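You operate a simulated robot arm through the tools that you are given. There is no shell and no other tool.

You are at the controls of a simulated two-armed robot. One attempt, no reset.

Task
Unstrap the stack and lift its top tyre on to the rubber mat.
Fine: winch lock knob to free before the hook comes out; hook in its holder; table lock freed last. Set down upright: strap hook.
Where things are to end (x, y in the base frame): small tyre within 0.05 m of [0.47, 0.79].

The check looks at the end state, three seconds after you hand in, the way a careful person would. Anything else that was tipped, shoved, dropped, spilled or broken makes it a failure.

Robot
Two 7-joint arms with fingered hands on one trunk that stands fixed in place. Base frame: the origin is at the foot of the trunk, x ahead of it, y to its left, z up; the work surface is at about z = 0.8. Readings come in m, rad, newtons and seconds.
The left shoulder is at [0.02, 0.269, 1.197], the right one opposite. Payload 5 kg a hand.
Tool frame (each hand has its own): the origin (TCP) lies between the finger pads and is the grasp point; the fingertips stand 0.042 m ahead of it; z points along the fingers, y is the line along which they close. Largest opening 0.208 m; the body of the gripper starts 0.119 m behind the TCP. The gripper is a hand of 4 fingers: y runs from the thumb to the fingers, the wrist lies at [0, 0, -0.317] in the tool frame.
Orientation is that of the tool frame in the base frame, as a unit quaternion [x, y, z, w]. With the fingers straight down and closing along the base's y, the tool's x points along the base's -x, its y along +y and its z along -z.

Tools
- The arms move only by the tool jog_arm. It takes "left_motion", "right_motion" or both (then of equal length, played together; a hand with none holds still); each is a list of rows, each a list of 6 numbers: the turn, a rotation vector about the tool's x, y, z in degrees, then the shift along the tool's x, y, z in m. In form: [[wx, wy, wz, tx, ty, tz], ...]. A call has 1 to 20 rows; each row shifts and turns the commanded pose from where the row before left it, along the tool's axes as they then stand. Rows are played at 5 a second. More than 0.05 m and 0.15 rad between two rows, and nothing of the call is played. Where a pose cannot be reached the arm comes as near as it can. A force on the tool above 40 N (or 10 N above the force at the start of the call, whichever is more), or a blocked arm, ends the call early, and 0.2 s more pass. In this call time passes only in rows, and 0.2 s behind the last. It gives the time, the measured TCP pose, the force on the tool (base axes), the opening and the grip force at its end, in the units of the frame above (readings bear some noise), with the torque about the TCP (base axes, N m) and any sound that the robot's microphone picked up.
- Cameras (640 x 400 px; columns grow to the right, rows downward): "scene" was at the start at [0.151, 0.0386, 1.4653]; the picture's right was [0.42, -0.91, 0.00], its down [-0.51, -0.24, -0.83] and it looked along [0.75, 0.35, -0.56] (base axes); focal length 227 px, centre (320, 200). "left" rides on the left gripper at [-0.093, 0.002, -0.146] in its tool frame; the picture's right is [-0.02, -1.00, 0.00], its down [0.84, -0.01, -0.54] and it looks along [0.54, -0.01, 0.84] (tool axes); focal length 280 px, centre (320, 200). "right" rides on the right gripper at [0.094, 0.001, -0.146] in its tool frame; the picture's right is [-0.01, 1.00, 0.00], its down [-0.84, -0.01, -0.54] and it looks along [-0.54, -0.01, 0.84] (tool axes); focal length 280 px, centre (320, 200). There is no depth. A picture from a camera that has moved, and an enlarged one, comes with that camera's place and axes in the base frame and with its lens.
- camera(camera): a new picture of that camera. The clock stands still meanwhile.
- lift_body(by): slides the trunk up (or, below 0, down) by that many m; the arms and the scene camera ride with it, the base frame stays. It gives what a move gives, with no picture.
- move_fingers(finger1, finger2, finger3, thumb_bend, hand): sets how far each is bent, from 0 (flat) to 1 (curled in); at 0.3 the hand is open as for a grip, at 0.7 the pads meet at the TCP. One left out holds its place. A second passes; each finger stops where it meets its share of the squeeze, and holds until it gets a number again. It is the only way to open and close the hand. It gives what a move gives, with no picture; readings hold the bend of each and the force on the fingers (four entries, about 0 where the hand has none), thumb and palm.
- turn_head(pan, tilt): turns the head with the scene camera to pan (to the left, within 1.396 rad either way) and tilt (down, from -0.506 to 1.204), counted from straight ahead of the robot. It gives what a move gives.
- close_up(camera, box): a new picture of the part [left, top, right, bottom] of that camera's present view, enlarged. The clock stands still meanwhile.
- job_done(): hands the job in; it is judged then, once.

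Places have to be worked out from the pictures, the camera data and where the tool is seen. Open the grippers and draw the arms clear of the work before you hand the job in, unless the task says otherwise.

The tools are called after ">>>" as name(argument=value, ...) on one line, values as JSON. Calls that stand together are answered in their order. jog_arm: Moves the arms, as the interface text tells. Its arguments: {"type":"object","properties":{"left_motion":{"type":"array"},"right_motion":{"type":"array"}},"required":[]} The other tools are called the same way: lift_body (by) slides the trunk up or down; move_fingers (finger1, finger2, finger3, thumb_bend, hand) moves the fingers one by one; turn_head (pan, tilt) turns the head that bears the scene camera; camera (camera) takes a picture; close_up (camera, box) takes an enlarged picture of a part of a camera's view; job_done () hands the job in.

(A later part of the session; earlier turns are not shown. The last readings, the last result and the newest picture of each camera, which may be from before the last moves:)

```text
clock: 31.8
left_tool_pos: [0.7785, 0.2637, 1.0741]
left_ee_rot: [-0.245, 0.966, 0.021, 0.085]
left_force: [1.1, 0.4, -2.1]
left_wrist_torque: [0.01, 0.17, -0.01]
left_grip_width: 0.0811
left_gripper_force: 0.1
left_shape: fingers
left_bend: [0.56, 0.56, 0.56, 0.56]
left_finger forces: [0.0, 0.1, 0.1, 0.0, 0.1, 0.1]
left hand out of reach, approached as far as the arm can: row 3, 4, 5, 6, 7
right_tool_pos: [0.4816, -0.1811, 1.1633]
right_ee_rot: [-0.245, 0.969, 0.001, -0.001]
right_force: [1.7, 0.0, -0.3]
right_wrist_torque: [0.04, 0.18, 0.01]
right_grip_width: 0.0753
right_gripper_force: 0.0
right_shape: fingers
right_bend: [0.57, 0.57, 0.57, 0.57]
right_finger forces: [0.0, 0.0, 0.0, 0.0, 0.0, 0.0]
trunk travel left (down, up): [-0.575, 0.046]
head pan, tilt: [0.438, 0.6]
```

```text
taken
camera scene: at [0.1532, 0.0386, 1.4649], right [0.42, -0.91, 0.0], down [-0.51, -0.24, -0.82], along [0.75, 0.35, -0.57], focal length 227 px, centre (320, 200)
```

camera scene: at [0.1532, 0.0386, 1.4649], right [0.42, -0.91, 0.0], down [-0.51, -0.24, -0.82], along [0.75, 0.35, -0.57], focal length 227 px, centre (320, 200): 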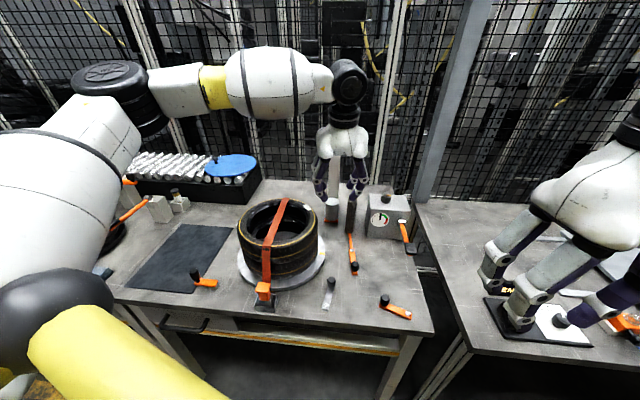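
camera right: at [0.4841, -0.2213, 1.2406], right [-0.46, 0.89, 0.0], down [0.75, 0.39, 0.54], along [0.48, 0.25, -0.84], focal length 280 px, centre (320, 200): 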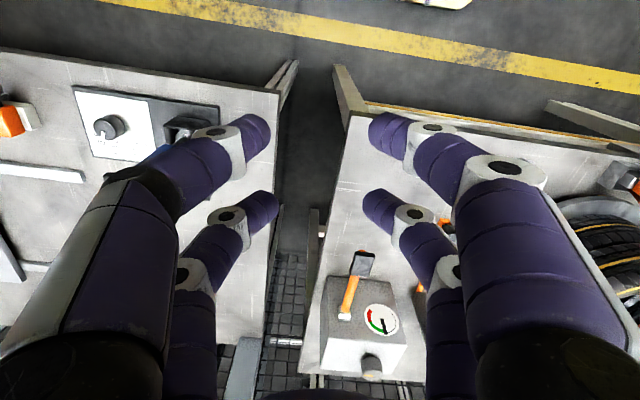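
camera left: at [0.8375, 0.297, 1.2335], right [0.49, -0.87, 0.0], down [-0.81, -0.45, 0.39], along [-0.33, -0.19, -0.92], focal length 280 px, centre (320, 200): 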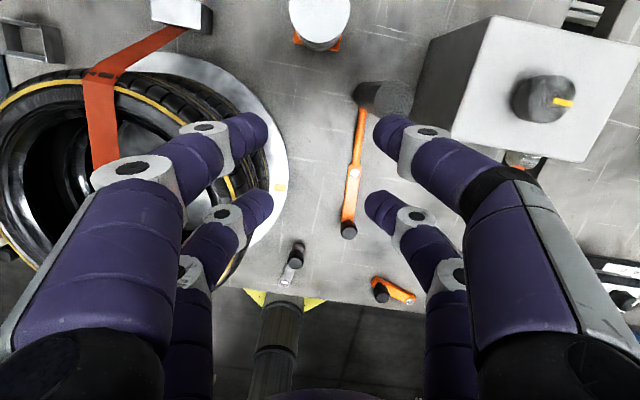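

The left arm stalls at (0.78, 0.26) — out of reach with this hand yaw. I try a more natural yaw (turning the hand clockwise) to see if it gets nearer.

>>> jog_arm(left_motion=[[0, 0, 8, 0, 0, 0], [0, 0, 8, 0, 0, 0], [0, 0, 8, 0, 0, 0], [0, 0, 8, 0, 0, 0], [0, 0, 8, 0, 0, 0]])

>>> camera(camera="scene")

```text
clock: 33.0
left_tool_pos: [0.7786, 0.2643, 1.077]
left_ee_rot: [0.101, 0.991, 0.049, 0.074]
left_force: [0.7, 0.2, -0.6]
left_wrist_torque: [-0.04, -0.03, 0.02]
left_grip_width: 0.081
left_gripper_force: 0.0
left_shape: fingers
left_bend: [0.56, 0.56, 0.56, 0.56]
left_finger forces: [0.0, 0.1, 0.0, 0.0, 0.0, 0.0]
right_tool_pos: [0.4806, -0.1808, 1.1642]
right_ee_rot: [-0.245, 0.97, 0.0, 0.0]
right_force: [0.4, 0.4, -0.1]
right_wrist_torque: [0.02, 0.01, 0.0]
right_grip_width: 0.0758
right_gripper_force: 0.1
right_shape: fingers
right_bend: [0.57, 0.57, 0.57, 0.57]
right_finger forces: [0.0, 0.1, 0.0, 0.0, 0.0, 0.1]
trunk travel left (down, up): [-0.575, 0.046]
head pan, tilt: [0.438, 0.6]
```

```text
taken
camera scene: at [0.1514, 0.0386, 1.4652], right [0.42, -0.91, 0.0], down [-0.51, -0.24, -0.82], along [0.75, 0.35, -0.57], focal length 227 px, centre (320, 200)
```

scene: 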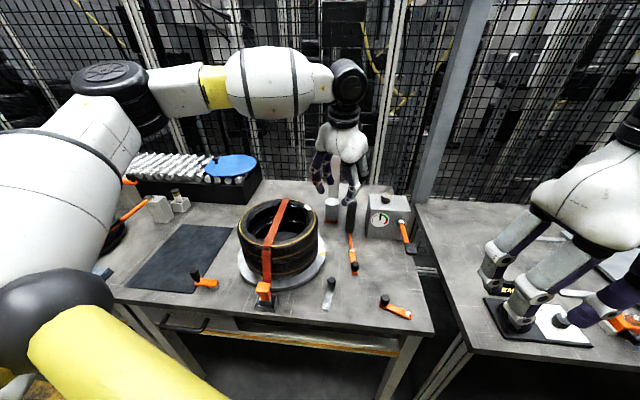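

The commanded pose now equals the reached one. I test two further steps toward the knob with this yaw.

>>> jog_arm(left_motion=[[0, 0, 0, -0.0295, -0.0269, 0.0041], [0, 0, 0, -0.0295, -0.0269, 0.0041]])

```text
clock: 33.6
left_tool_pos: [0.7779, 0.2636, 1.0764]
left_ee_rot: [0.101, 0.991, 0.047, 0.074]
left_force: [0.1, 0.4, 0.8]
left_wrist_torque: [-0.03, 0.01, 0.0]
left_grip_width: 0.081
left_gripper_force: 0.0
left_shape: fingers
left_bend: [0.56, 0.56, 0.56, 0.56]
left_finger forces: [0.1, 0.0, 0.1, 0.0, 0.0, 0.0]
left hand out of reach, approached as far as the arm can: row 1, 2
right_tool_pos: [0.4791, -0.1801, 1.1639]
right_ee_rot: [-0.245, 0.97, -0.001, 0.0]
right_force: [0.0, 0.5, 0.1]
right_wrist_torque: [0.0, 0.0, -0.03]
right_grip_width: 0.0757
right_gripper_force: 0.1
right_shape: fingers
right_bend: [0.57, 0.57, 0.57, 0.57]
right_finger forces: [0.0, 0.1, 0.1, 0.0, 0.1, 0.0]
trunk travel left (down, up): [-0.575, 0.046]
head pan, tilt: [0.438, 0.6]
```

No progress. I test whether lowering first gives more reach (height may be the limit).

>>> jog_arm(left_motion=[[0, 0, 0, 0.0034, -0.0028, 0.0246], [0, 0, 0, -0.0233, 0.0046, 0.0037], [0, 0, 0, -0.0233, 0.0046, 0.0037]])

```text
clock: 34.4
left_tool_pos: [0.8064, 0.2872, 1.0499]
left_ee_rot: [0.101, 0.991, 0.047, 0.074]
left_force: [0.9, 0.3, -0.5]
left_wrist_torque: [-0.02, 0.03, 0.01]
left_grip_width: 0.0811
left_gripper_force: 0.1
left_shape: fingers
left_bend: [0.56, 0.56, 0.56, 0.56]
left_finger forces: [0.0, 0.0, 0.1, 0.1, 0.0, 0.0]
left hand out of reach, approached as far as the arm can: row 2, 3
right_tool_pos: [0.48, -0.1807, 1.1643]
right_ee_rot: [-0.245, 0.969, -0.001, 0.0]
right_force: [-0.3, 0.0, 0.0]
right_wrist_torque: [-0.05, 0.04, -0.01]
right_grip_width: 0.0754
right_gripper_force: 0.1
right_shape: fingers
right_bend: [0.57, 0.57, 0.57, 0.57]
right_finger forces: [0.0, 0.1, 0.0, 0.0, 0.0, 0.1]
trunk travel left (down, up): [-0.575, 0.046]
head pan, tilt: [0.438, 0.6]
```

The left arm can't reach that knob, and by symmetry it's doubtful for the right — so the gauge box is likely not part of this job. Crank-lever A (left front) and B (right front) sit symmetrically about the turntable. I withdraw the left hand, and bring it over A to inspect that closely.

>>> jog_arm(left_motion=[[0, 0, 0, -0.0051, 0.0042, -0.0369], [0, 0, 0, -0.0051, 0.0042, -0.0369], [0, 0, 0, -0.0051, 0.0042, -0.0369], [0, 0, 0, -0.0051, 0.0042, -0.0369], [0, 0, -8, 0, 0, 0], [0, 0, -8, 0, 0, 0], [0, 0, -8, 0, 0, 0], [0, 0, -8, 0, 0, 0], [0, 0, -8, 0, 0, 0], [0, 5, 0, 0, 0, 0], [0, 5, 0, 0, 0, 0]])

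>>> jog_arm(left_motion=[[0, 0, 0, 0.0165, 0.0433, 0.004], [0, 0, 0, 0.0165, 0.0433, 0.004], [0, 0, 0, 0.0165, 0.0433, 0.004], [0, 0, 0, 0.0165, 0.0433, 0.004], [0, 0, 0, 0.0165, 0.0433, 0.004], [0, 0, 0, 0.0165, 0.0433, 0.004], [0, 0, 0, 0.0165, 0.0433, 0.004], [0, 0, 0, 0.0165, 0.0433, 0.004], [0, 0, 0, 0.0165, 0.0433, 0.004], [0, 0, 0, 0.0165, 0.0433, 0.004]])

>>> camera(camera="left")

```text
clock: 36.8
left_tool_pos: [0.7849, 0.311, 1.1986]
left_ee_rot: [-0.245, 0.968, 0.016, 0.062]
left_force: [0.0, 0.4, 0.8]
left_wrist_torque: [0.01, -0.03, 0.05]
left_grip_width: 0.081
left_gripper_force: 0.0
left_shape: fingers
left_bend: [0.56, 0.56, 0.56, 0.56]
left_finger forces: [0.1, 0.0, 0.0, 0.0, 0.0, 0.0]
left hand out of reach, approached as far as the arm can: row 1, 2, 3, 4, 10, 11
right_tool_pos: [0.4797, -0.1813, 1.1645]
right_ee_rot: [-0.246, 0.969, 0.0, 0.0]
right_force: [-0.8, 0.4, -0.2]
right_wrist_torque: [0.01, 0.0, 0.0]
right_grip_width: 0.0757
right_gripper_force: 0.0
right_shape: fingers
right_bend: [0.57, 0.57, 0.57, 0.57]
right_finger forces: [0.0, 0.0, 0.0, 0.0, 0.0, 0.0]
trunk travel left (down, up): [-0.575, 0.046]
head pan, tilt: [0.438, 0.6]
```

```text
clock: 39.0
left_tool_pos: [0.4383, 0.6185, 1.1371]
left_ee_rot: [-0.245, 0.967, 0.015, 0.063]
left_force: [-1.6, 2.4, -2.1]
left_wrist_torque: [-0.14, -0.15, -0.03]
left_grip_width: 0.081
left_gripper_force: 0.1
left_shape: fingers
left_bend: [0.56, 0.56, 0.56, 0.56]
left_finger forces: [0.0, 0.0, 0.0, 0.0, 0.0, 0.1]
right_tool_pos: [0.4801, -0.1795, 1.1655]
right_ee_rot: [-0.246, 0.969, 0.0, 0.0]
right_force: [0.1, 1.4, 1.3]
right_wrist_torque: [-0.18, -0.09, -0.02]
right_grip_width: 0.0757
right_gripper_force: 0.0
right_shape: fingers
right_bend: [0.57, 0.57, 0.57, 0.57]
right_finger forces: [0.1, 0.0, 0.0, 0.1, 0.0, 0.0]
trunk travel left (down, up): [-0.575, 0.046]
head pan, tilt: [0.438, 0.6]
```

```text
taken
camera left: at [0.5034, 0.6548, 1.2929], right [0.49, -0.87, 0.0], down [-0.79, -0.44, 0.42], along [-0.37, -0.21, -0.91], focal length 280 px, centre (320, 200)
```

left: 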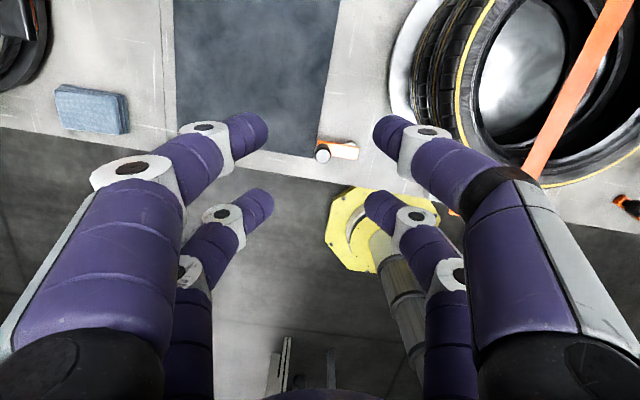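

I zoom in on A from this near overhead view.

>>> close_up(camera="left", box=[280, 120, 400, 190])

>>> close_up(camera="scene", box=[175, 255, 235, 305])

```text
5.33 times, centred on (340, 155) of left
camera zoom: at [0.5034, 0.6548, 1.2929], right [0.49, -0.87, 0.0], down [-0.79, -0.44, 0.42], along [-0.37, -0.21, -0.91], focal length 1495 px, centre (213, 440)
```

zoom: 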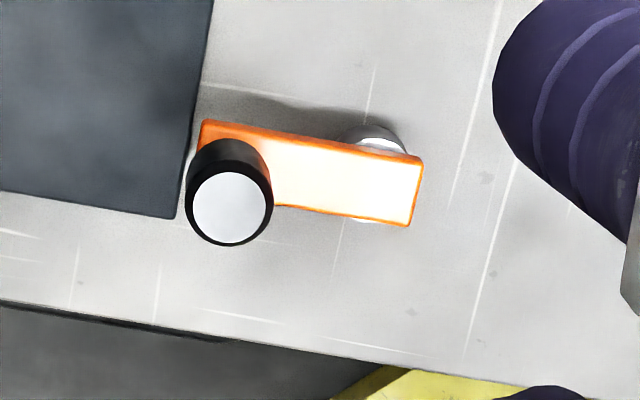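

```text
8.00 times, centred on (205, 280) of scene
camera zoom: at [0.1506, 0.0403, 1.4653], right [0.42, -0.91, 0.0], down [-0.51, -0.24, -0.82], along [0.75, 0.35, -0.57], focal length 1819 px, centre (1240, -440)
```

zoom: 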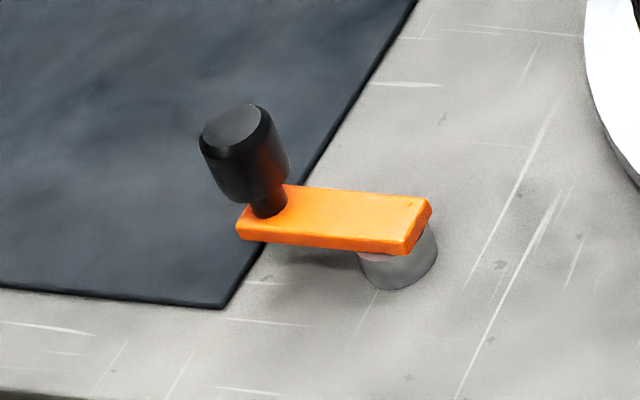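

A looks like a continuous crank (hub, arm, spinning grip), not a lock. Before ruling the gauge-box knob out, I test how far the right arm can actually reach toward it, staying above everything (z ≥ 1.05).

>>> jog_arm(right_motion=[[0, 0, 0, -0.0404, 0.0037, 0.0144], [0, 0, 0, -0.0404, 0.0037, 0.0144], [0, 0, 0, -0.0404, 0.0037, 0.0144], [0, 0, 0, -0.0404, 0.0037, 0.0144], [0, 0, 0, -0.0404, 0.0037, 0.0144], [0, 0, 0, -0.0404, 0.0037, 0.0144], [0, 0, 0, -0.0404, 0.0037, 0.0144], [0, 0, 0, -0.0404, 0.0037, 0.0144]])

>>> jog_arm(right_motion=[[0, 0, 0, -0.04, 0.0, 0.0], [0, 0, 0, -0.04, 0.0, 0.0], [0, 0, 0, -0.04, 0.0, 0.0], [0, 0, 0, -0.03, 0.0, 0.0]])

>>> camera(camera="right")

```text
clock: 40.8
left_tool_pos: [0.4394, 0.6173, 1.1367]
left_ee_rot: [-0.244, 0.968, 0.016, 0.064]
left_force: [-0.1, 1.0, 0.9]
left_wrist_torque: [-0.03, 0.06, 0.03]
left_grip_width: 0.0808
left_gripper_force: 0.0
left_shape: fingers
left_bend: [0.56, 0.56, 0.56, 0.56]
left_finger forces: [0.0, 0.1, 0.1, 0.0, 0.0, 0.0]
right_tool_pos: [0.7515, -0.002, 1.0471]
right_ee_rot: [-0.246, 0.969, -0.001, 0.001]
right_force: [0.3, -0.3, -0.2]
right_wrist_torque: [-0.01, 0.11, -0.02]
right_grip_width: 0.0757
right_gripper_force: 0.0
right_shape: fingers
right_bend: [0.57, 0.57, 0.57, 0.57]
right_finger forces: [0.1, 0.0, 0.0, 0.0, 0.0, 0.1]
trunk travel left (down, up): [-0.575, 0.046]
head pan, tilt: [0.438, 0.6]
```

```text
clock: 41.8
left_tool_pos: [0.4382, 0.6175, 1.1369]
left_ee_rot: [-0.246, 0.967, 0.015, 0.064]
left_force: [-0.8, 1.3, -1.1]
left_wrist_torque: [-0.16, -0.06, -0.03]
left_grip_width: 0.081
left_gripper_force: 0.1
left_shape: fingers
left_bend: [0.56, 0.56, 0.56, 0.56]
left_finger forces: [0.0, 0.0, 0.0, 0.0, 0.1, 0.0]
right_tool_pos: [0.8796, 0.0708, 1.049]
right_ee_rot: [-0.246, 0.969, -0.001, 0.0]
right_force: [-0.9, -0.1, 0.9]
right_wrist_torque: [0.07, 0.06, -0.01]
right_grip_width: 0.0758
right_gripper_force: 0.0
right_shape: fingers
right_bend: [0.57, 0.57, 0.57, 0.57]
right_finger forces: [0.1, 0.0, 0.1, 0.0, 0.0, 0.1]
trunk travel left (down, up): [-0.575, 0.046]
head pan, tilt: [0.438, 0.6]
```

```text
taken
camera right: at [0.798, 0.0293, 1.1945], right [-0.46, 0.89, 0.0], down [0.75, 0.39, 0.54], along [0.48, 0.25, -0.84], focal length 280 px, centre (320, 200)
```

right: 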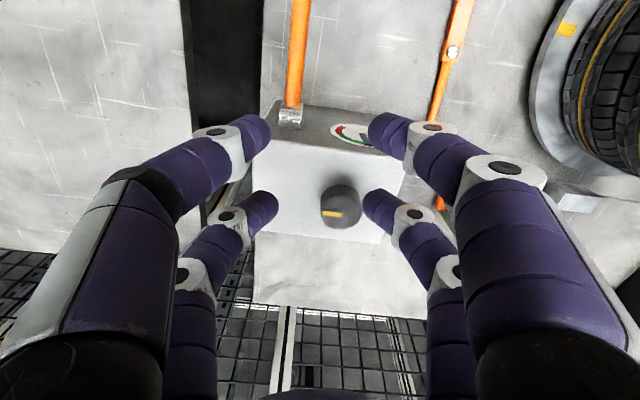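

The right hand reaches all the way over the gauge box, tool straight down, so this knob is operable after all. I zoom in on the knob and its mark.

>>> close_up(camera="right", box=[260, 100, 420, 260])

>>> close_up(camera="scene", box=[340, 170, 440, 260])

```text
2.50 times, centred on (340, 180) of right
camera zoom: at [0.798, 0.0293, 1.1945], right [-0.46, 0.89, 0.0], down [0.75, 0.39, 0.54], along [0.48, 0.25, -0.84], focal length 701 px, centre (270, 250)
```

zoom: 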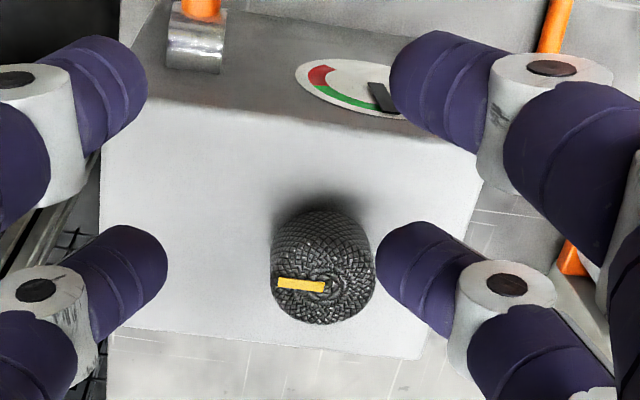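

```text
4.44 times, centred on (390, 215) of scene
camera zoom: at [0.1503, 0.0397, 1.4653], right [0.42, -0.91, 0.0], down [-0.51, -0.24, -0.83], along [0.75, 0.35, -0.56], focal length 1011 px, centre (9, 133)
```

zoom: 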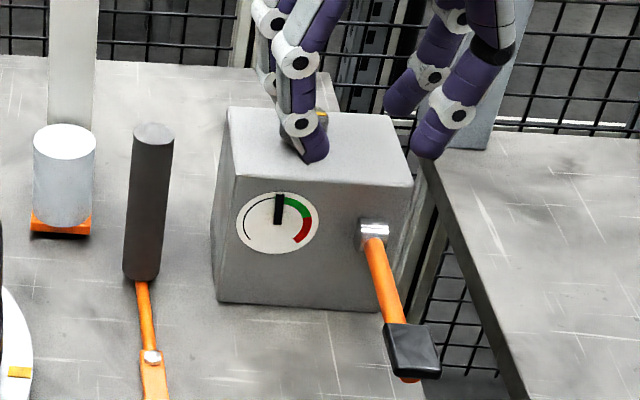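

The knob (≈4 cm dia.) is at about (0.927, 0.120), top ≈ 0.977; the box top is ≈ 0.943. I place the far finger pair around it, still just above.

>>> jog_arm(right_motion=[[0, 0, 0, -0.0178, 0.0104, 0.01], [0, 0, 0, -0.0178, 0.0104, 0.01]])

>>> camera(camera="right")

```text
clock: 42.6
left_tool_pos: [0.4391, 0.6159, 1.1383]
left_ee_rot: [-0.245, 0.967, 0.016, 0.064]
left_force: [0.2, -0.8, 0.5]
left_wrist_torque: [0.13, -0.02, 0.01]
left_grip_width: 0.0808
left_gripper_force: 0.0
left_shape: fingers
left_bend: [0.56, 0.56, 0.56, 0.56]
left_finger forces: [0.0, 0.0, 0.0, 0.1, 0.1, 0.0]
right_tool_pos: [0.8983, 0.058, 1.0401]
right_ee_rot: [-0.228, 0.974, 0.006, 0.005]
right_force: [-0.2, -0.8, -0.1]
right_wrist_torque: [0.02, 0.0, 0.03]
right_grip_width: 0.0757
right_gripper_force: 0.0
right_shape: fingers
right_bend: [0.57, 0.57, 0.57, 0.57]
right_finger forces: [0.0, 0.0, 0.0, 0.0, 0.1, 0.1]
right hand out of reach, approached as far as the arm can: row 1, 2
trunk travel left (down, up): [-0.575, 0.046]
head pan, tilt: [0.438, 0.6]
stopped in row 2 (right hand): the arm was blocked; the commanded pose is now the measured one
```

```text
taken
camera right: at [0.8142, 0.0174, 1.1853], right [-0.43, 0.9, 0.01], down [0.76, 0.36, 0.55], along [0.49, 0.24, -0.84], focal length 280 px, centre (320, 200)
```

right: 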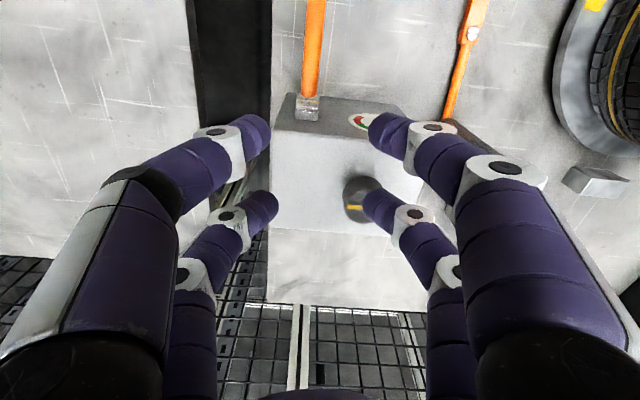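

Straight down is just short of reach; a slight 8° forward tilt should do it. I back off a little, tilt, and move again to the hover point.

>>> jog_arm(right_motion=[[0, 0, 0, 0.02, 0, -0.005], [0, -8, 0, 0, 0, 0], [0, 0, 0, -0.018, 0.0213, 0.0076], [0, 0, 0, -0.018, 0.0213, 0.0076]])

>>> camera(camera="right")

```text
clock: 43.6
left_tool_pos: [0.4398, 0.6162, 1.1391]
left_ee_rot: [-0.244, 0.968, 0.015, 0.064]
left_force: [-0.3, 0.0, 0.6]
left_wrist_torque: [-0.07, 0.02, -0.01]
left_grip_width: 0.0807
left_gripper_force: 0.1
left_shape: fingers
left_bend: [0.56, 0.56, 0.56, 0.56]
left_finger forces: [0.0, 0.0, 0.0, 0.0, 0.1, 0.1]
right_tool_pos: [0.8931, 0.108, 1.0358]
right_ee_rot: [-0.229, 0.971, 0.02, 0.073]
right_force: [0.4, -1.8, -0.1]
right_wrist_torque: [0.09, 0.04, 0.02]
right_grip_width: 0.076
right_gripper_force: 0.1
right_shape: fingers
right_bend: [0.57, 0.57, 0.57, 0.57]
right_finger forces: [0.1, 0.0, 0.0, 0.1, 0.1, 0.0]
trunk travel left (down, up): [-0.575, 0.046]
head pan, tilt: [0.438, 0.6]
```

```text
taken
camera right: at [0.791, 0.0593, 1.1657], right [-0.43, 0.9, 0.01], down [0.68, 0.32, 0.66], along [0.59, 0.29, -0.75], focal length 280 px, centre (320, 200)
```

right: 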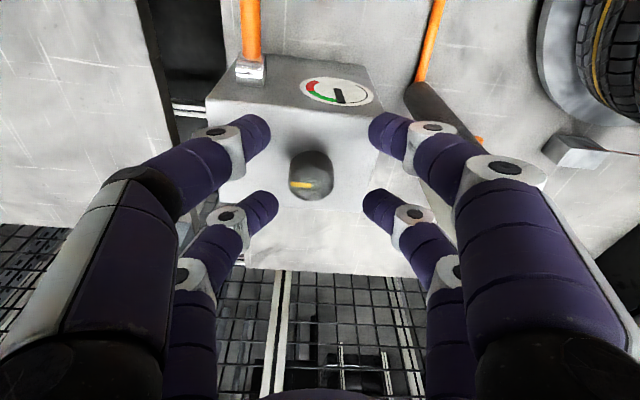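

The knob sits between the far fingers, ~8 mm off-centre. I correct sideways and lower about 4.5 cm, so fingertips stay just above the box top.

>>> jog_arm(right_motion=[[0, 0, 0, 0.002, -0.004, 0.0145], [0, 0, 0, 0.002, -0.004, 0.0145], [0, 0, 0, 0.002, 0, 0.0145]])

>>> camera(camera="right")

>>> close_up(camera="scene", box=[340, 150, 440, 240])

```text
clock: 44.4
left_tool_pos: [0.4391, 0.6164, 1.137]
left_ee_rot: [-0.245, 0.967, 0.015, 0.064]
left_force: [1.6, -0.5, -0.9]
left_wrist_torque: [-0.06, 0.21, -0.02]
left_grip_width: 0.0807
left_gripper_force: 0.0
left_shape: fingers
left_bend: [0.56, 0.56, 0.56, 0.56]
left_finger forces: [0.0, 0.0, 0.0, 0.0, 0.0, 0.0]
right_tool_pos: [0.9005, 0.1011, 1.0061]
right_ee_rot: [-0.229, 0.97, 0.02, 0.077]
right_force: [-4.5, -4.3, 26.1]
right_wrist_torque: [-1.6, 0.63, -0.29]
right_grip_width: 0.0734
right_gripper_force: 13.4
right_shape: fingers
right_bend: [0.57, 0.57, 0.57, 0.57]
right_finger forces: [0.0, 0.0, 0.0, 0.0, 26.6, 0.1]
trunk travel left (down, up): [-0.575, 0.046]
head pan, tilt: [0.438, 0.6]
stopped in row 3 (right hand): the force on the tool passed its limit at 52 N (the readings are from after the stop); the commanded pose is now the measured one
```

```text
taken
camera right: at [0.7973, 0.0515, 1.1354], right [-0.44, 0.9, 0.01], down [0.67, 0.32, 0.67], along [0.6, 0.29, -0.75], focal length 280 px, centre (320, 200)
```

right: 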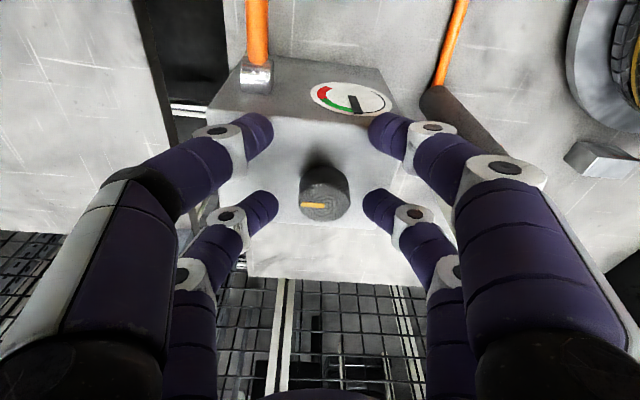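

```text
4.44 times, centred on (390, 195) of scene
camera zoom: at [0.1509, 0.0389, 1.4655], right [0.42, -0.91, 0.0], down [-0.51, -0.24, -0.82], along [0.75, 0.35, -0.57], focal length 1011 px, centre (9, 222)
```

zoom: 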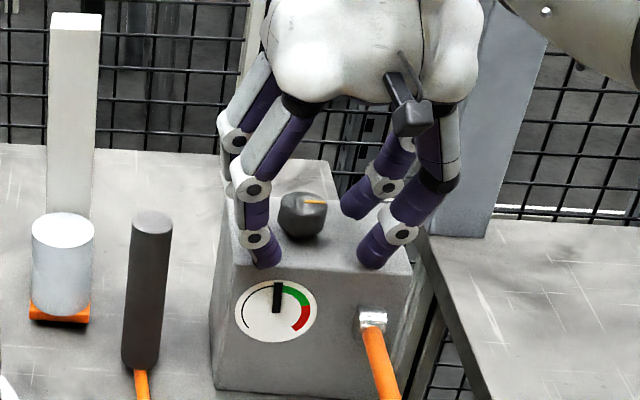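

The thumb tip touched the box top (26 N); the knob stands between the far fingers. I lift 6 mm, open the near pair slightly out of the way, then pinch the knob with fingers 2 and 3.

>>> jog_arm(right_motion=[[0, 0, 0, 0, 0, -0.006]])

>>> move_fingers(hand="right", finger1=0.5, finger2=0.68, finger3=0.68, thumb_bend=0.5)

>>> camera(camera="right")

>>> close_up(camera="scene", box=[340, 150, 440, 240])

```text
clock: 44.8
left_tool_pos: [0.4389, 0.6165, 1.1376]
left_ee_rot: [-0.246, 0.967, 0.015, 0.063]
left_force: [0.0, 0.5, 0.3]
left_wrist_torque: [-0.03, 0.03, 0.0]
left_grip_width: 0.081
left_gripper_force: 0.1
left_shape: fingers
left_bend: [0.56, 0.56, 0.56, 0.56]
left_finger forces: [0.0, 0.0, 0.1, 0.0, 0.0, 0.0]
right_tool_pos: [0.8986, 0.1021, 1.0073]
right_ee_rot: [-0.229, 0.97, 0.021, 0.076]
right_force: [0.0, 0.6, 1.4]
right_wrist_torque: [-0.08, 0.01, -0.02]
right_grip_width: 0.0749
right_gripper_force: 0.7
right_shape: fingers
right_bend: [0.57, 0.57, 0.57, 0.57]
right_finger forces: [0.0, 0.1, 0.1, 0.0, 1.7, 0.0]
trunk travel left (down, up): [-0.575, 0.046]
head pan, tilt: [0.438, 0.6]
```

```text
clock: 45.8
left_tool_pos: [0.4384, 0.6163, 1.138]
left_ee_rot: [-0.246, 0.967, 0.015, 0.063]
left_force: [0.6, -0.8, 1.2]
left_wrist_torque: [-0.02, 0.0, 0.0]
left_grip_width: 0.0812
left_gripper_force: 0.0
left_shape: fingers
left_bend: [0.56, 0.56, 0.56, 0.56]
left_finger forces: [0.1, 0.0, 0.0, 0.0, 0.1, 0.0]
right_tool_pos: [0.8994, 0.1015, 1.0068]
right_ee_rot: [-0.229, 0.97, 0.021, 0.075]
right_force: [-1.9, 3.3, -0.4]
right_wrist_torque: [-0.02, 0.13, 0.06]
right_grip_width: 0.1119
right_gripper_force: 7.7
right_shape: fingers
right_bend: [0.5, 0.63, 0.64, 0.5]
right_finger forces: [0.0, 8.8, 5.0, 0.0, 1.6, 0.0]
trunk travel left (down, up): [-0.575, 0.046]
head pan, tilt: [0.438, 0.6]
```

```text
taken
camera right: at [0.7963, 0.052, 1.1374], right [-0.44, 0.9, 0.01], down [0.67, 0.32, 0.66], along [0.6, 0.29, -0.75], focal length 280 px, centre (320, 200)
```

right: 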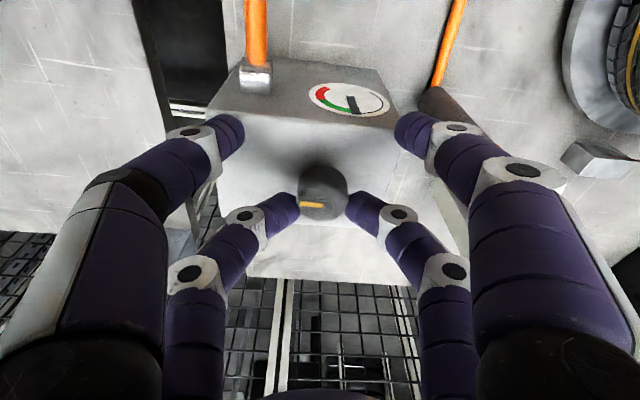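

```text
4.44 times, centred on (390, 195) of scene
camera zoom: at [0.1509, 0.0389, 1.4653], right [0.42, -0.91, 0.0], down [-0.51, -0.24, -0.83], along [0.75, 0.35, -0.56], focal length 1011 px, centre (9, 222)
```

zoom: 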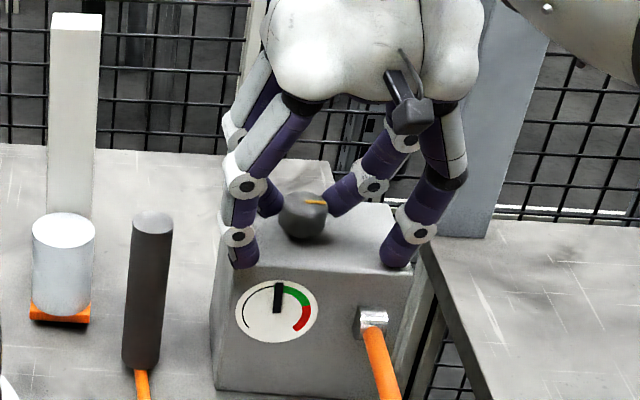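

The knob is pinched between fingers 2 and 3. I turn it gently counter-clockwise (about the knob's axis) by ~12° first and watch for sound, torque and the gauge.

>>> jog_arm(right_motion=[[0, 0, -6, 0, -0.0031, 0], [0, 0, -6, 0, -0.0031, 0]])

>>> camera(camera="right")

>>> close_up(camera="right", box=[270, 60, 410, 230])

```text
clock: 46.4
left_tool_pos: [0.4398, 0.6186, 1.138]
left_ee_rot: [-0.245, 0.967, 0.015, 0.064]
left_force: [0.0, -0.2, 0.3]
left_wrist_torque: [-0.01, 0.03, 0.0]
left_grip_width: 0.0812
left_gripper_force: 0.0
left_shape: fingers
left_bend: [0.56, 0.56, 0.56, 0.56]
left_finger forces: [0.0, 0.0, 0.1, 0.0, 0.0, 0.0]
right_tool_pos: [0.9026, 0.0975, 1.0082]
right_ee_rot: [-0.332, 0.94, 0.014, 0.079]
right_force: [6.4, 10.8, 1.5]
right_wrist_torque: [0.4, -0.15, -0.21]
right_grip_width: 0.1124
right_gripper_force: 9.3
right_shape: fingers
right_bend: [0.5, 0.63, 0.64, 0.5]
right_finger forces: [0.0, 13.7, 4.8, 0.0, 0.0, 0.1]
trunk travel left (down, up): [-0.575, 0.046]
head pan, tilt: [0.438, 0.6]
```

```text
taken
camera right: at [0.8105, 0.0308, 1.1379], right [-0.61, 0.79, -0.03], down [0.58, 0.47, 0.66], along [0.54, 0.39, -0.75], focal length 280 px, centre (320, 200)
```

right: 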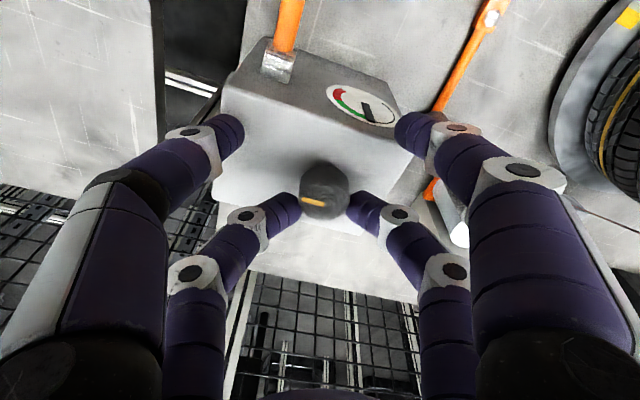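

```text
2.35 times, centred on (340, 145) of right
camera zoom: at [0.8105, 0.0308, 1.1379], right [-0.61, 0.79, -0.03], down [0.58, 0.47, 0.66], along [0.54, 0.39, -0.75], focal length 660 px, centre (273, 329)
```

zoom: 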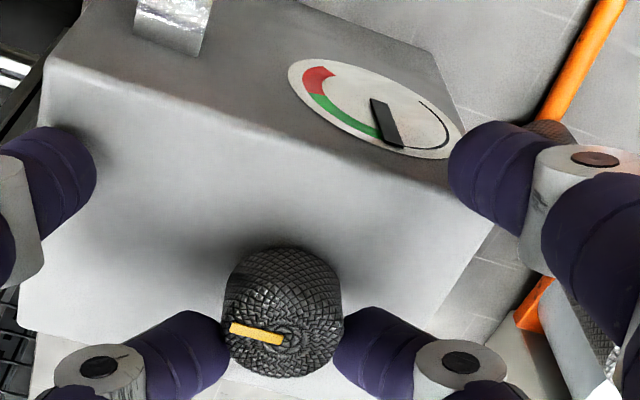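

The knob turns along with the hand; the gauge needle hasn't visibly moved. I continue counter-clockwise in further small steps.

>>> jog_arm(right_motion=[[0, 0, -6, -0.001, -0.0028, 0], [0, 0, -6, -0.001, -0.0028, 0], [0, 0, -6, 0, -0.0031, 0], [0, 0, -6, 0, -0.0031, 0]])

>>> camera(camera="right")

>>> close_up(camera="right", box=[270, 60, 410, 230])

>>> close_up(camera="scene", box=[220, 180, 440, 320])

```text
clock: 47.4
left_tool_pos: [0.4387, 0.6181, 1.1374]
left_ee_rot: [-0.246, 0.967, 0.015, 0.064]
left_force: [0.3, -0.2, 0.0]
left_wrist_torque: [0.05, 0.0, 0.0]
left_grip_width: 0.0813
left_gripper_force: 0.1
left_shape: fingers
left_bend: [0.56, 0.56, 0.56, 0.56]
left_finger forces: [0.1, 0.0, 0.0, 0.0, 0.0, 0.1]
right_tool_pos: [0.911, 0.0911, 1.0084]
right_ee_rot: [-0.519, 0.851, -0.003, 0.079]
right_force: [-0.1, 14.4, 1.8]
right_wrist_torque: [0.63, 0.03, -0.18]
right_grip_width: 0.1121
right_gripper_force: 9.9
right_shape: fingers
right_bend: [0.5, 0.62, 0.65, 0.5]
right_finger forces: [0.1, 15.4, 4.1, 0.0, 0.1, 0.0]
trunk travel left (down, up): [-0.575, 0.046]
head pan, tilt: [0.438, 0.6]
```

```text
taken
camera right: at [0.8492, -0.0005, 1.1408], right [-0.88, 0.47, -0.09], down [0.31, 0.7, 0.64], along [0.36, 0.54, -0.76], focal length 280 px, centre (320, 200)
```

right: 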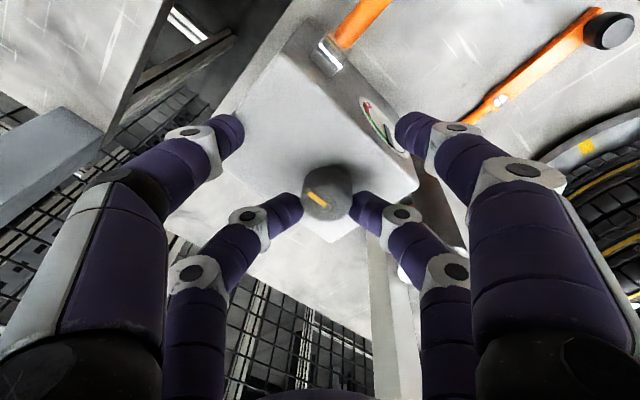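

```text
2.35 times, centred on (340, 145) of right
camera zoom: at [0.8492, -0.0005, 1.1408], right [-0.88, 0.47, -0.09], down [0.31, 0.7, 0.64], along [0.36, 0.54, -0.76], focal length 660 px, centre (273, 329)
```

zoom: 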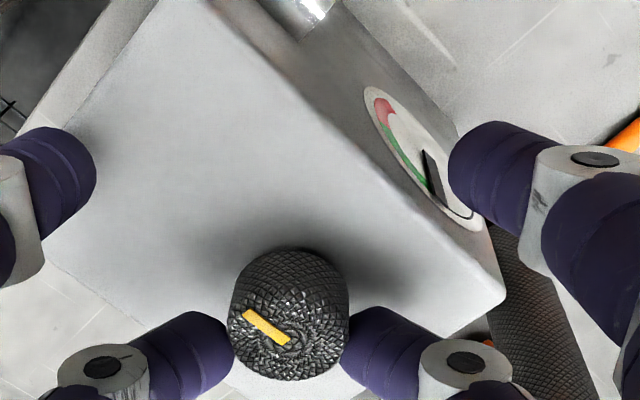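

```text
2.86 times, centred on (330, 250) of scene
camera zoom: at [0.151, 0.0394, 1.4653], right [0.42, -0.91, 0.0], down [-0.51, -0.24, -0.82], along [0.75, 0.35, -0.57], focal length 650 px, centre (291, 57)
```

zoom: 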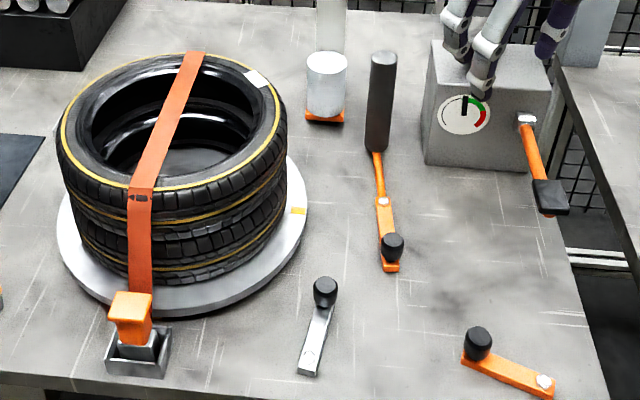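

Comparing directions, the mark still points to about −67° — the knob has not turned; the fingers slipped. So counter-clockwise is blocked. I rotate the hand back clockwise and see whether the knob follows that way.

>>> jog_arm(right_motion=[[0, 0, 6, 0, 0.0031, 0], [0, 0, 6, 0, 0.0031, 0], [0, 0, 6, 0, 0.0031, 0], [0, 0, 6, 0, 0.0031, 0], [0, 0, 6, 0, 0.0031, 0], [0, 0, 6, 0, 0.0031, 0]])

>>> close_up(camera="right", box=[270, 60, 410, 230])

>>> close_up(camera="scene", box=[340, 150, 440, 240])

```text
clock: 48.8
left_tool_pos: [0.4397, 0.6155, 1.1379]
left_ee_rot: [-0.245, 0.967, 0.016, 0.064]
left_force: [0.2, -0.3, -0.1]
left_wrist_torque: [0.01, 0.01, -0.04]
left_grip_width: 0.0811
left_gripper_force: 0.1
left_shape: fingers
left_bend: [0.56, 0.56, 0.56, 0.56]
left_finger forces: [0.1, 0.0, 0.1, 0.1, 0.1, 0.0]
right_tool_pos: [0.8994, 0.1004, 1.0077]
right_ee_rot: [-0.229, 0.97, 0.02, 0.076]
right_force: [2.6, 1.0, 0.1]
right_wrist_torque: [-0.16, -0.17, -0.01]
right_grip_width: 0.112
right_gripper_force: 7.4
right_shape: fingers
right_bend: [0.5, 0.62, 0.64, 0.5]
right_finger forces: [0.1, 6.7, 7.9, 0.0, 0.0, 0.0]
trunk travel left (down, up): [-0.575, 0.046]
head pan, tilt: [0.438, 0.6]
```

```text
2.35 times, centred on (340, 145) of right
camera zoom: at [0.7964, 0.0515, 1.1378], right [-0.43, 0.9, 0.01], down [0.68, 0.32, 0.66], along [0.6, 0.29, -0.75], focal length 660 px, centre (273, 329)
```

zoom: 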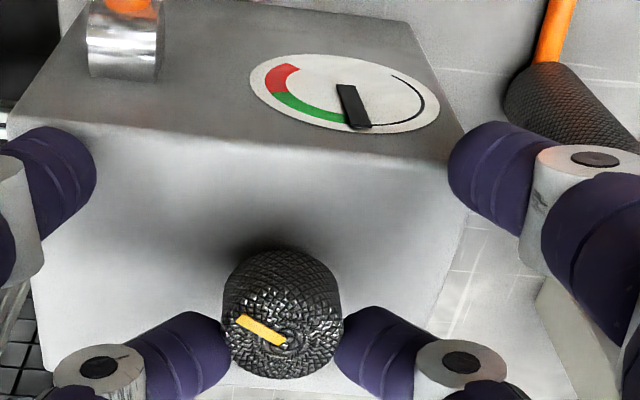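

```text
4.44 times, centred on (390, 195) of scene
camera zoom: at [0.1513, 0.0385, 1.4653], right [0.42, -0.91, 0.0], down [-0.51, -0.24, -0.83], along [0.75, 0.35, -0.56], focal length 1011 px, centre (9, 222)
```

zoom: 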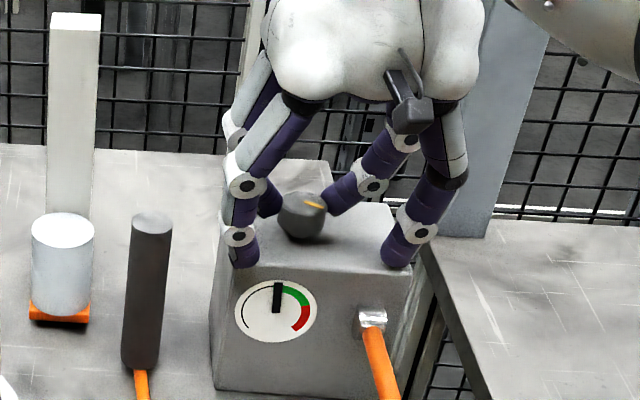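

Clockwise, the knob did follow (its mark went from −67° to about −97°), so it turns that way. I continue clockwise in steps and watch gauge, sound and strap.

>>> jog_arm(right_motion=[[0, 0, 6, 0, 0.0031, 0], [0, 0, 6, 0, 0.0031, 0], [0, 0, 6, 0, 0.0031, 0], [0, 0, 6, 0, 0.0031, 0], [0, 0, 6, 0, 0.0031, 0], [0, 0, 6, 0, 0.0031, 0]])

>>> close_up(camera="right", box=[270, 60, 410, 230])

>>> close_up(camera="scene", box=[220, 150, 440, 320])

```text
clock: 50.2
left_tool_pos: [0.4394, 0.6147, 1.1372]
left_ee_rot: [-0.245, 0.967, 0.016, 0.063]
left_force: [0.8, 0.5, -0.4]
left_wrist_torque: [0.0, 0.02, -0.01]
left_grip_width: 0.0812
left_gripper_force: 0.1
left_shape: fingers
left_bend: [0.56, 0.56, 0.56, 0.56]
left_finger forces: [0.0, 0.0, 0.0, 0.0, 0.1, 0.0]
right_tool_pos: [0.8949, 0.1197, 1.0099]
right_ee_rot: [0.083, 0.993, 0.043, 0.067]
right_force: [4.1, -8.7, 7.0]
right_wrist_torque: [-0.61, -0.33, -0.23]
right_grip_width: 0.1125
right_gripper_force: 9.4
right_shape: fingers
right_bend: [0.5, 0.64, 0.62, 0.5]
right_finger forces: [0.0, 5.2, 13.8, 0.0, 0.1, 0.0]
trunk travel left (down, up): [-0.575, 0.046]
head pan, tilt: [0.438, 0.6]
```

```text
2.35 times, centred on (340, 145) of right
camera zoom: at [0.7853, 0.126, 1.1423], right [0.17, 0.98, 0.1], down [0.75, -0.2, 0.64], along [0.64, -0.04, -0.77], focal length 660 px, centre (273, 329)
```

zoom: 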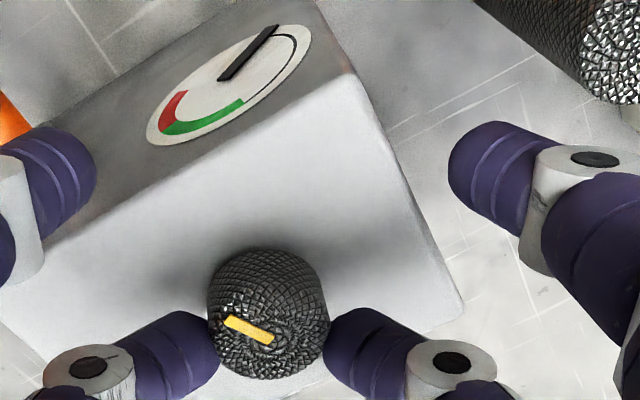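

```text
2.35 times, centred on (330, 235) of scene
camera zoom: at [0.151, 0.038, 1.4653], right [0.42, -0.91, 0.0], down [-0.51, -0.24, -0.83], along [0.75, 0.35, -0.56], focal length 535 px, centre (296, 118)
```

zoom: 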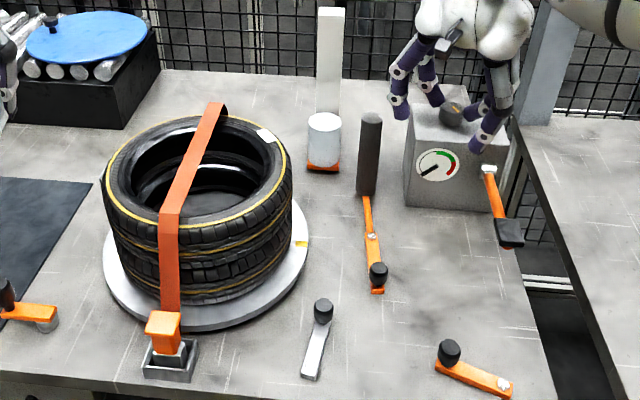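

The gauge needle dropped to zero and the strap now bulges slack above the tyre: this knob is the winch lock and it's going to free. I continue clockwise to make sure it reaches its end position.

>>> jog_arm(right_motion=[[0, 0, 6, 0, 0.0031, 0], [0, 0, 6, 0, 0.0031, 0], [0, 0, 6, 0, 0.0031, 0], [0, 0, 6, 0, 0.0031, 0], [0, 0, 6, 0, 0.0031, 0]])

>>> close_up(camera="right", box=[270, 60, 410, 230])

>>> close_up(camera="scene", box=[220, 150, 440, 320])

```text
clock: 51.4
left_tool_pos: [0.4327, 0.6197, 1.1387]
left_ee_rot: [-0.246, 0.967, 0.014, 0.065]
left_force: [-3.7, 1.4, -0.3]
left_wrist_torque: [-0.26, -0.54, -0.06]
left_grip_width: 0.0808
left_gripper_force: 0.0
left_shape: fingers
left_bend: [0.56, 0.56, 0.56, 0.56]
left_finger forces: [0.1, 0.0, 0.1, 0.0, 0.1, 0.0]
right_tool_pos: [0.8922, 0.1424, 1.017]
right_ee_rot: [0.332, 0.94, 0.06, 0.054]
right_force: [-18.3, -3.8, 14.7]
right_wrist_torque: [-0.7, 0.14, -0.69]
right_grip_width: 0.1131
right_gripper_force: 11.8
right_shape: fingers
right_bend: [0.5, 0.67, 0.6, 0.5]
right_finger forces: [0.1, 4.7, 17.8, 0.1, 0.0, 0.0]
trunk travel left (down, up): [-0.575, 0.046]
head pan, tilt: [0.438, 0.6]
```

```text
2.35 times, centred on (340, 145) of right
camera zoom: at [0.8015, 0.1933, 1.1546], right [0.63, 0.76, 0.15], down [0.57, -0.58, 0.58], along [0.53, -0.28, -0.8], focal length 660 px, centre (273, 329)
```

zoom: 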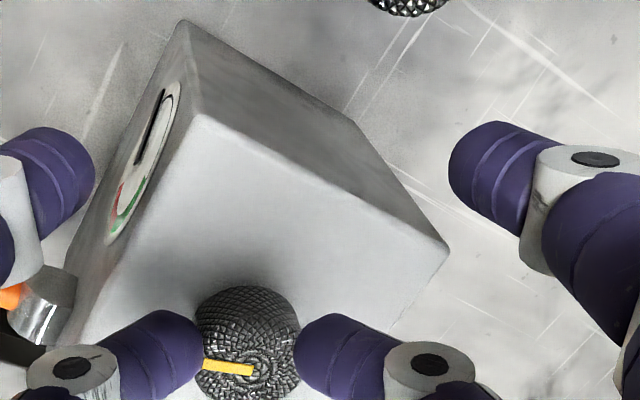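

```text
2.35 times, centred on (330, 235) of scene
camera zoom: at [0.1446, 0.0411, 1.4661], right [0.43, -0.9, 0.0], down [-0.51, -0.24, -0.83], along [0.75, 0.35, -0.56], focal length 535 px, centre (296, 118)
```

zoom: 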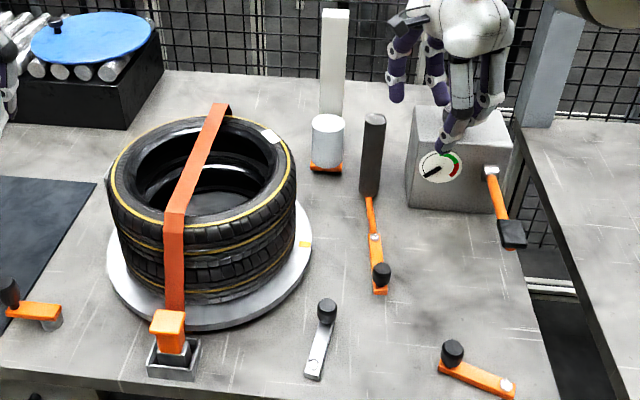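

The needle stays at zero and the knob now resists (it is at roughly 75° from its start). I release the knob and lift clear to inspect it.

>>> move_fingers(hand="right", finger1=0.5, finger2=0.55, finger3=0.55, thumb_bend=0.5)

>>> jog_arm(right_motion=[[0, 0, 0, 0, 0, -0.02], [0, 0, 0, 0, 0, -0.025], [0, 0, 0, 0, 0, -0.025]])

>>> camera(camera="right")

>>> close_up(camera="scene", box=[220, 150, 440, 320])

```text
clock: 52.4
left_tool_pos: [0.4414, 0.6162, 1.1375]
left_ee_rot: [-0.246, 0.967, 0.016, 0.064]
left_force: [-0.4, 0.2, -1.1]
left_wrist_torque: [-0.04, 0.09, 0.0]
left_grip_width: 0.0811
left_gripper_force: 0.0
left_shape: fingers
left_bend: [0.56, 0.56, 0.56, 0.56]
left_finger forces: [0.1, 0.1, 0.0, 0.1, 0.0, 0.0]
right_tool_pos: [0.9014, 0.1343, 1.0095]
right_ee_rot: [0.336, 0.939, 0.059, 0.052]
right_force: [1.1, -0.6, -1.7]
right_wrist_torque: [0.0, 0.05, 0.0]
right_grip_width: 0.1127
right_gripper_force: 0.0
right_shape: fingers
right_bend: [0.5, 0.55, 0.55, 0.5]
right_finger forces: [0.0, 0.0, 0.0, 0.1, 0.1, 0.1]
trunk travel left (down, up): [-0.575, 0.046]
head pan, tilt: [0.438, 0.6]
```

```text
clock: 53.2
left_tool_pos: [0.4398, 0.6163, 1.1388]
left_ee_rot: [-0.246, 0.967, 0.016, 0.063]
left_force: [-0.3, 0.6, -0.1]
left_wrist_torque: [0.02, -0.02, 0.02]
left_grip_width: 0.0809
left_gripper_force: 0.0
left_shape: fingers
left_bend: [0.56, 0.56, 0.56, 0.56]
left_finger forces: [0.0, 0.0, 0.0, 0.1, 0.1, 0.1]
right_tool_pos: [0.8884, 0.129, 1.0799]
right_ee_rot: [0.335, 0.939, 0.059, 0.052]
right_force: [-0.2, 0.5, -0.5]
right_wrist_torque: [0.04, -0.03, -0.01]
right_grip_width: 0.1129
right_gripper_force: 0.0
right_shape: fingers
right_bend: [0.5, 0.55, 0.55, 0.5]
right_finger forces: [0.0, 0.0, 0.0, 0.1, 0.1, 0.0]
trunk travel left (down, up): [-0.575, 0.046]
head pan, tilt: [0.438, 0.6]
```

```text
taken
camera right: at [0.7987, 0.179, 1.2197], right [0.64, 0.76, 0.15], down [0.57, -0.59, 0.58], along [0.53, -0.29, -0.8], focal length 280 px, centre (320, 200)
```

right: 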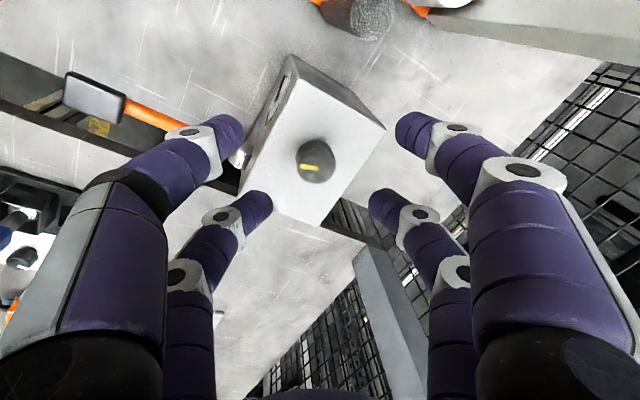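

```text
2.35 times, centred on (330, 235) of scene
camera zoom: at [0.1508, 0.0384, 1.4654], right [0.42, -0.91, 0.0], down [-0.51, -0.24, -0.83], along [0.75, 0.35, -0.56], focal length 535 px, centre (296, 118)
```

zoom: 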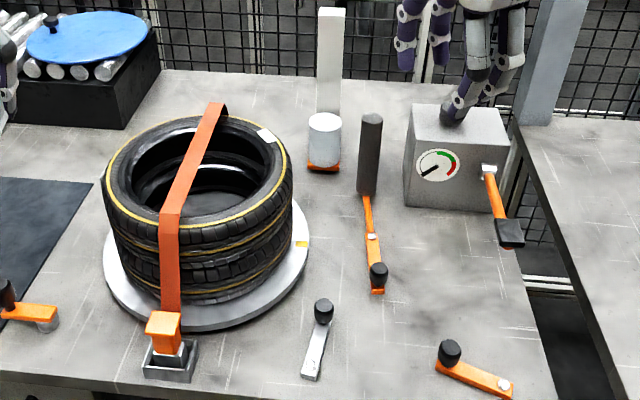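

I zoom in to compare the mark with the box edges, to judge whether it is at a full quarter turn.

>>> close_up(camera="right", box=[230, 40, 400, 240])

>>> close_up(camera="scene", box=[370, 180, 430, 230])

>>> close_up(camera="scene", box=[230, 180, 330, 310])

```text
2.00 times, centred on (315, 140) of right
camera zoom: at [0.7987, 0.179, 1.2197], right [0.64, 0.76, 0.15], down [0.57, -0.59, 0.58], along [0.53, -0.29, -0.8], focal length 561 px, centre (330, 320)
```

zoom: 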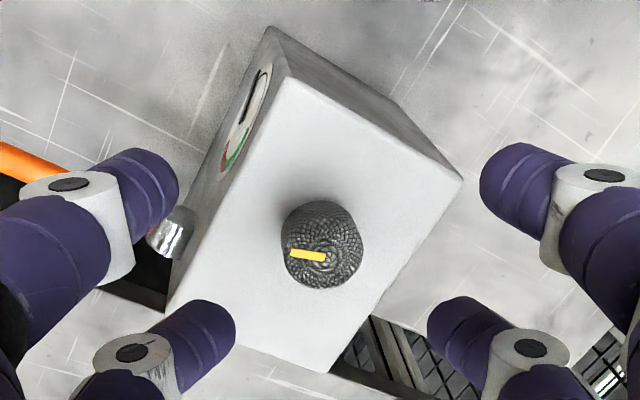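

```text
8.00 times, centred on (400, 205) of scene
camera zoom: at [0.1508, 0.0384, 1.4654], right [0.42, -0.91, 0.0], down [-0.51, -0.24, -0.83], along [0.75, 0.35, -0.56], focal length 1819 px, centre (-320, 160)
```

zoom: 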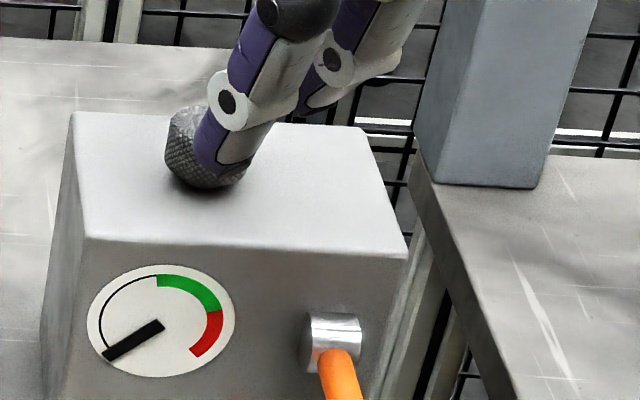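

```text
3.08 times, centred on (280, 245) of scene
camera zoom: at [0.1508, 0.0384, 1.4654], right [0.42, -0.91, 0.0], down [-0.51, -0.24, -0.83], along [0.75, 0.35, -0.56], focal length 700 px, centre (443, 62)
```

zoom: 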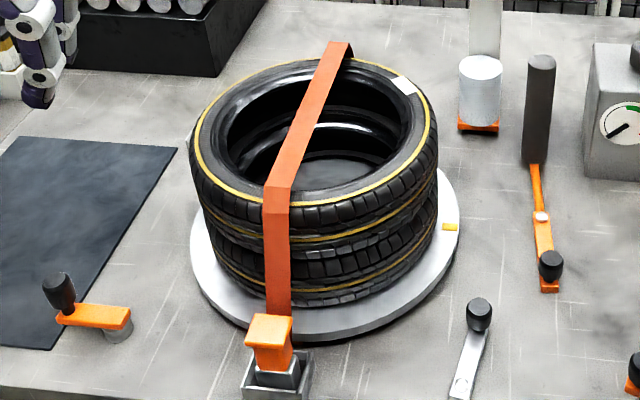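

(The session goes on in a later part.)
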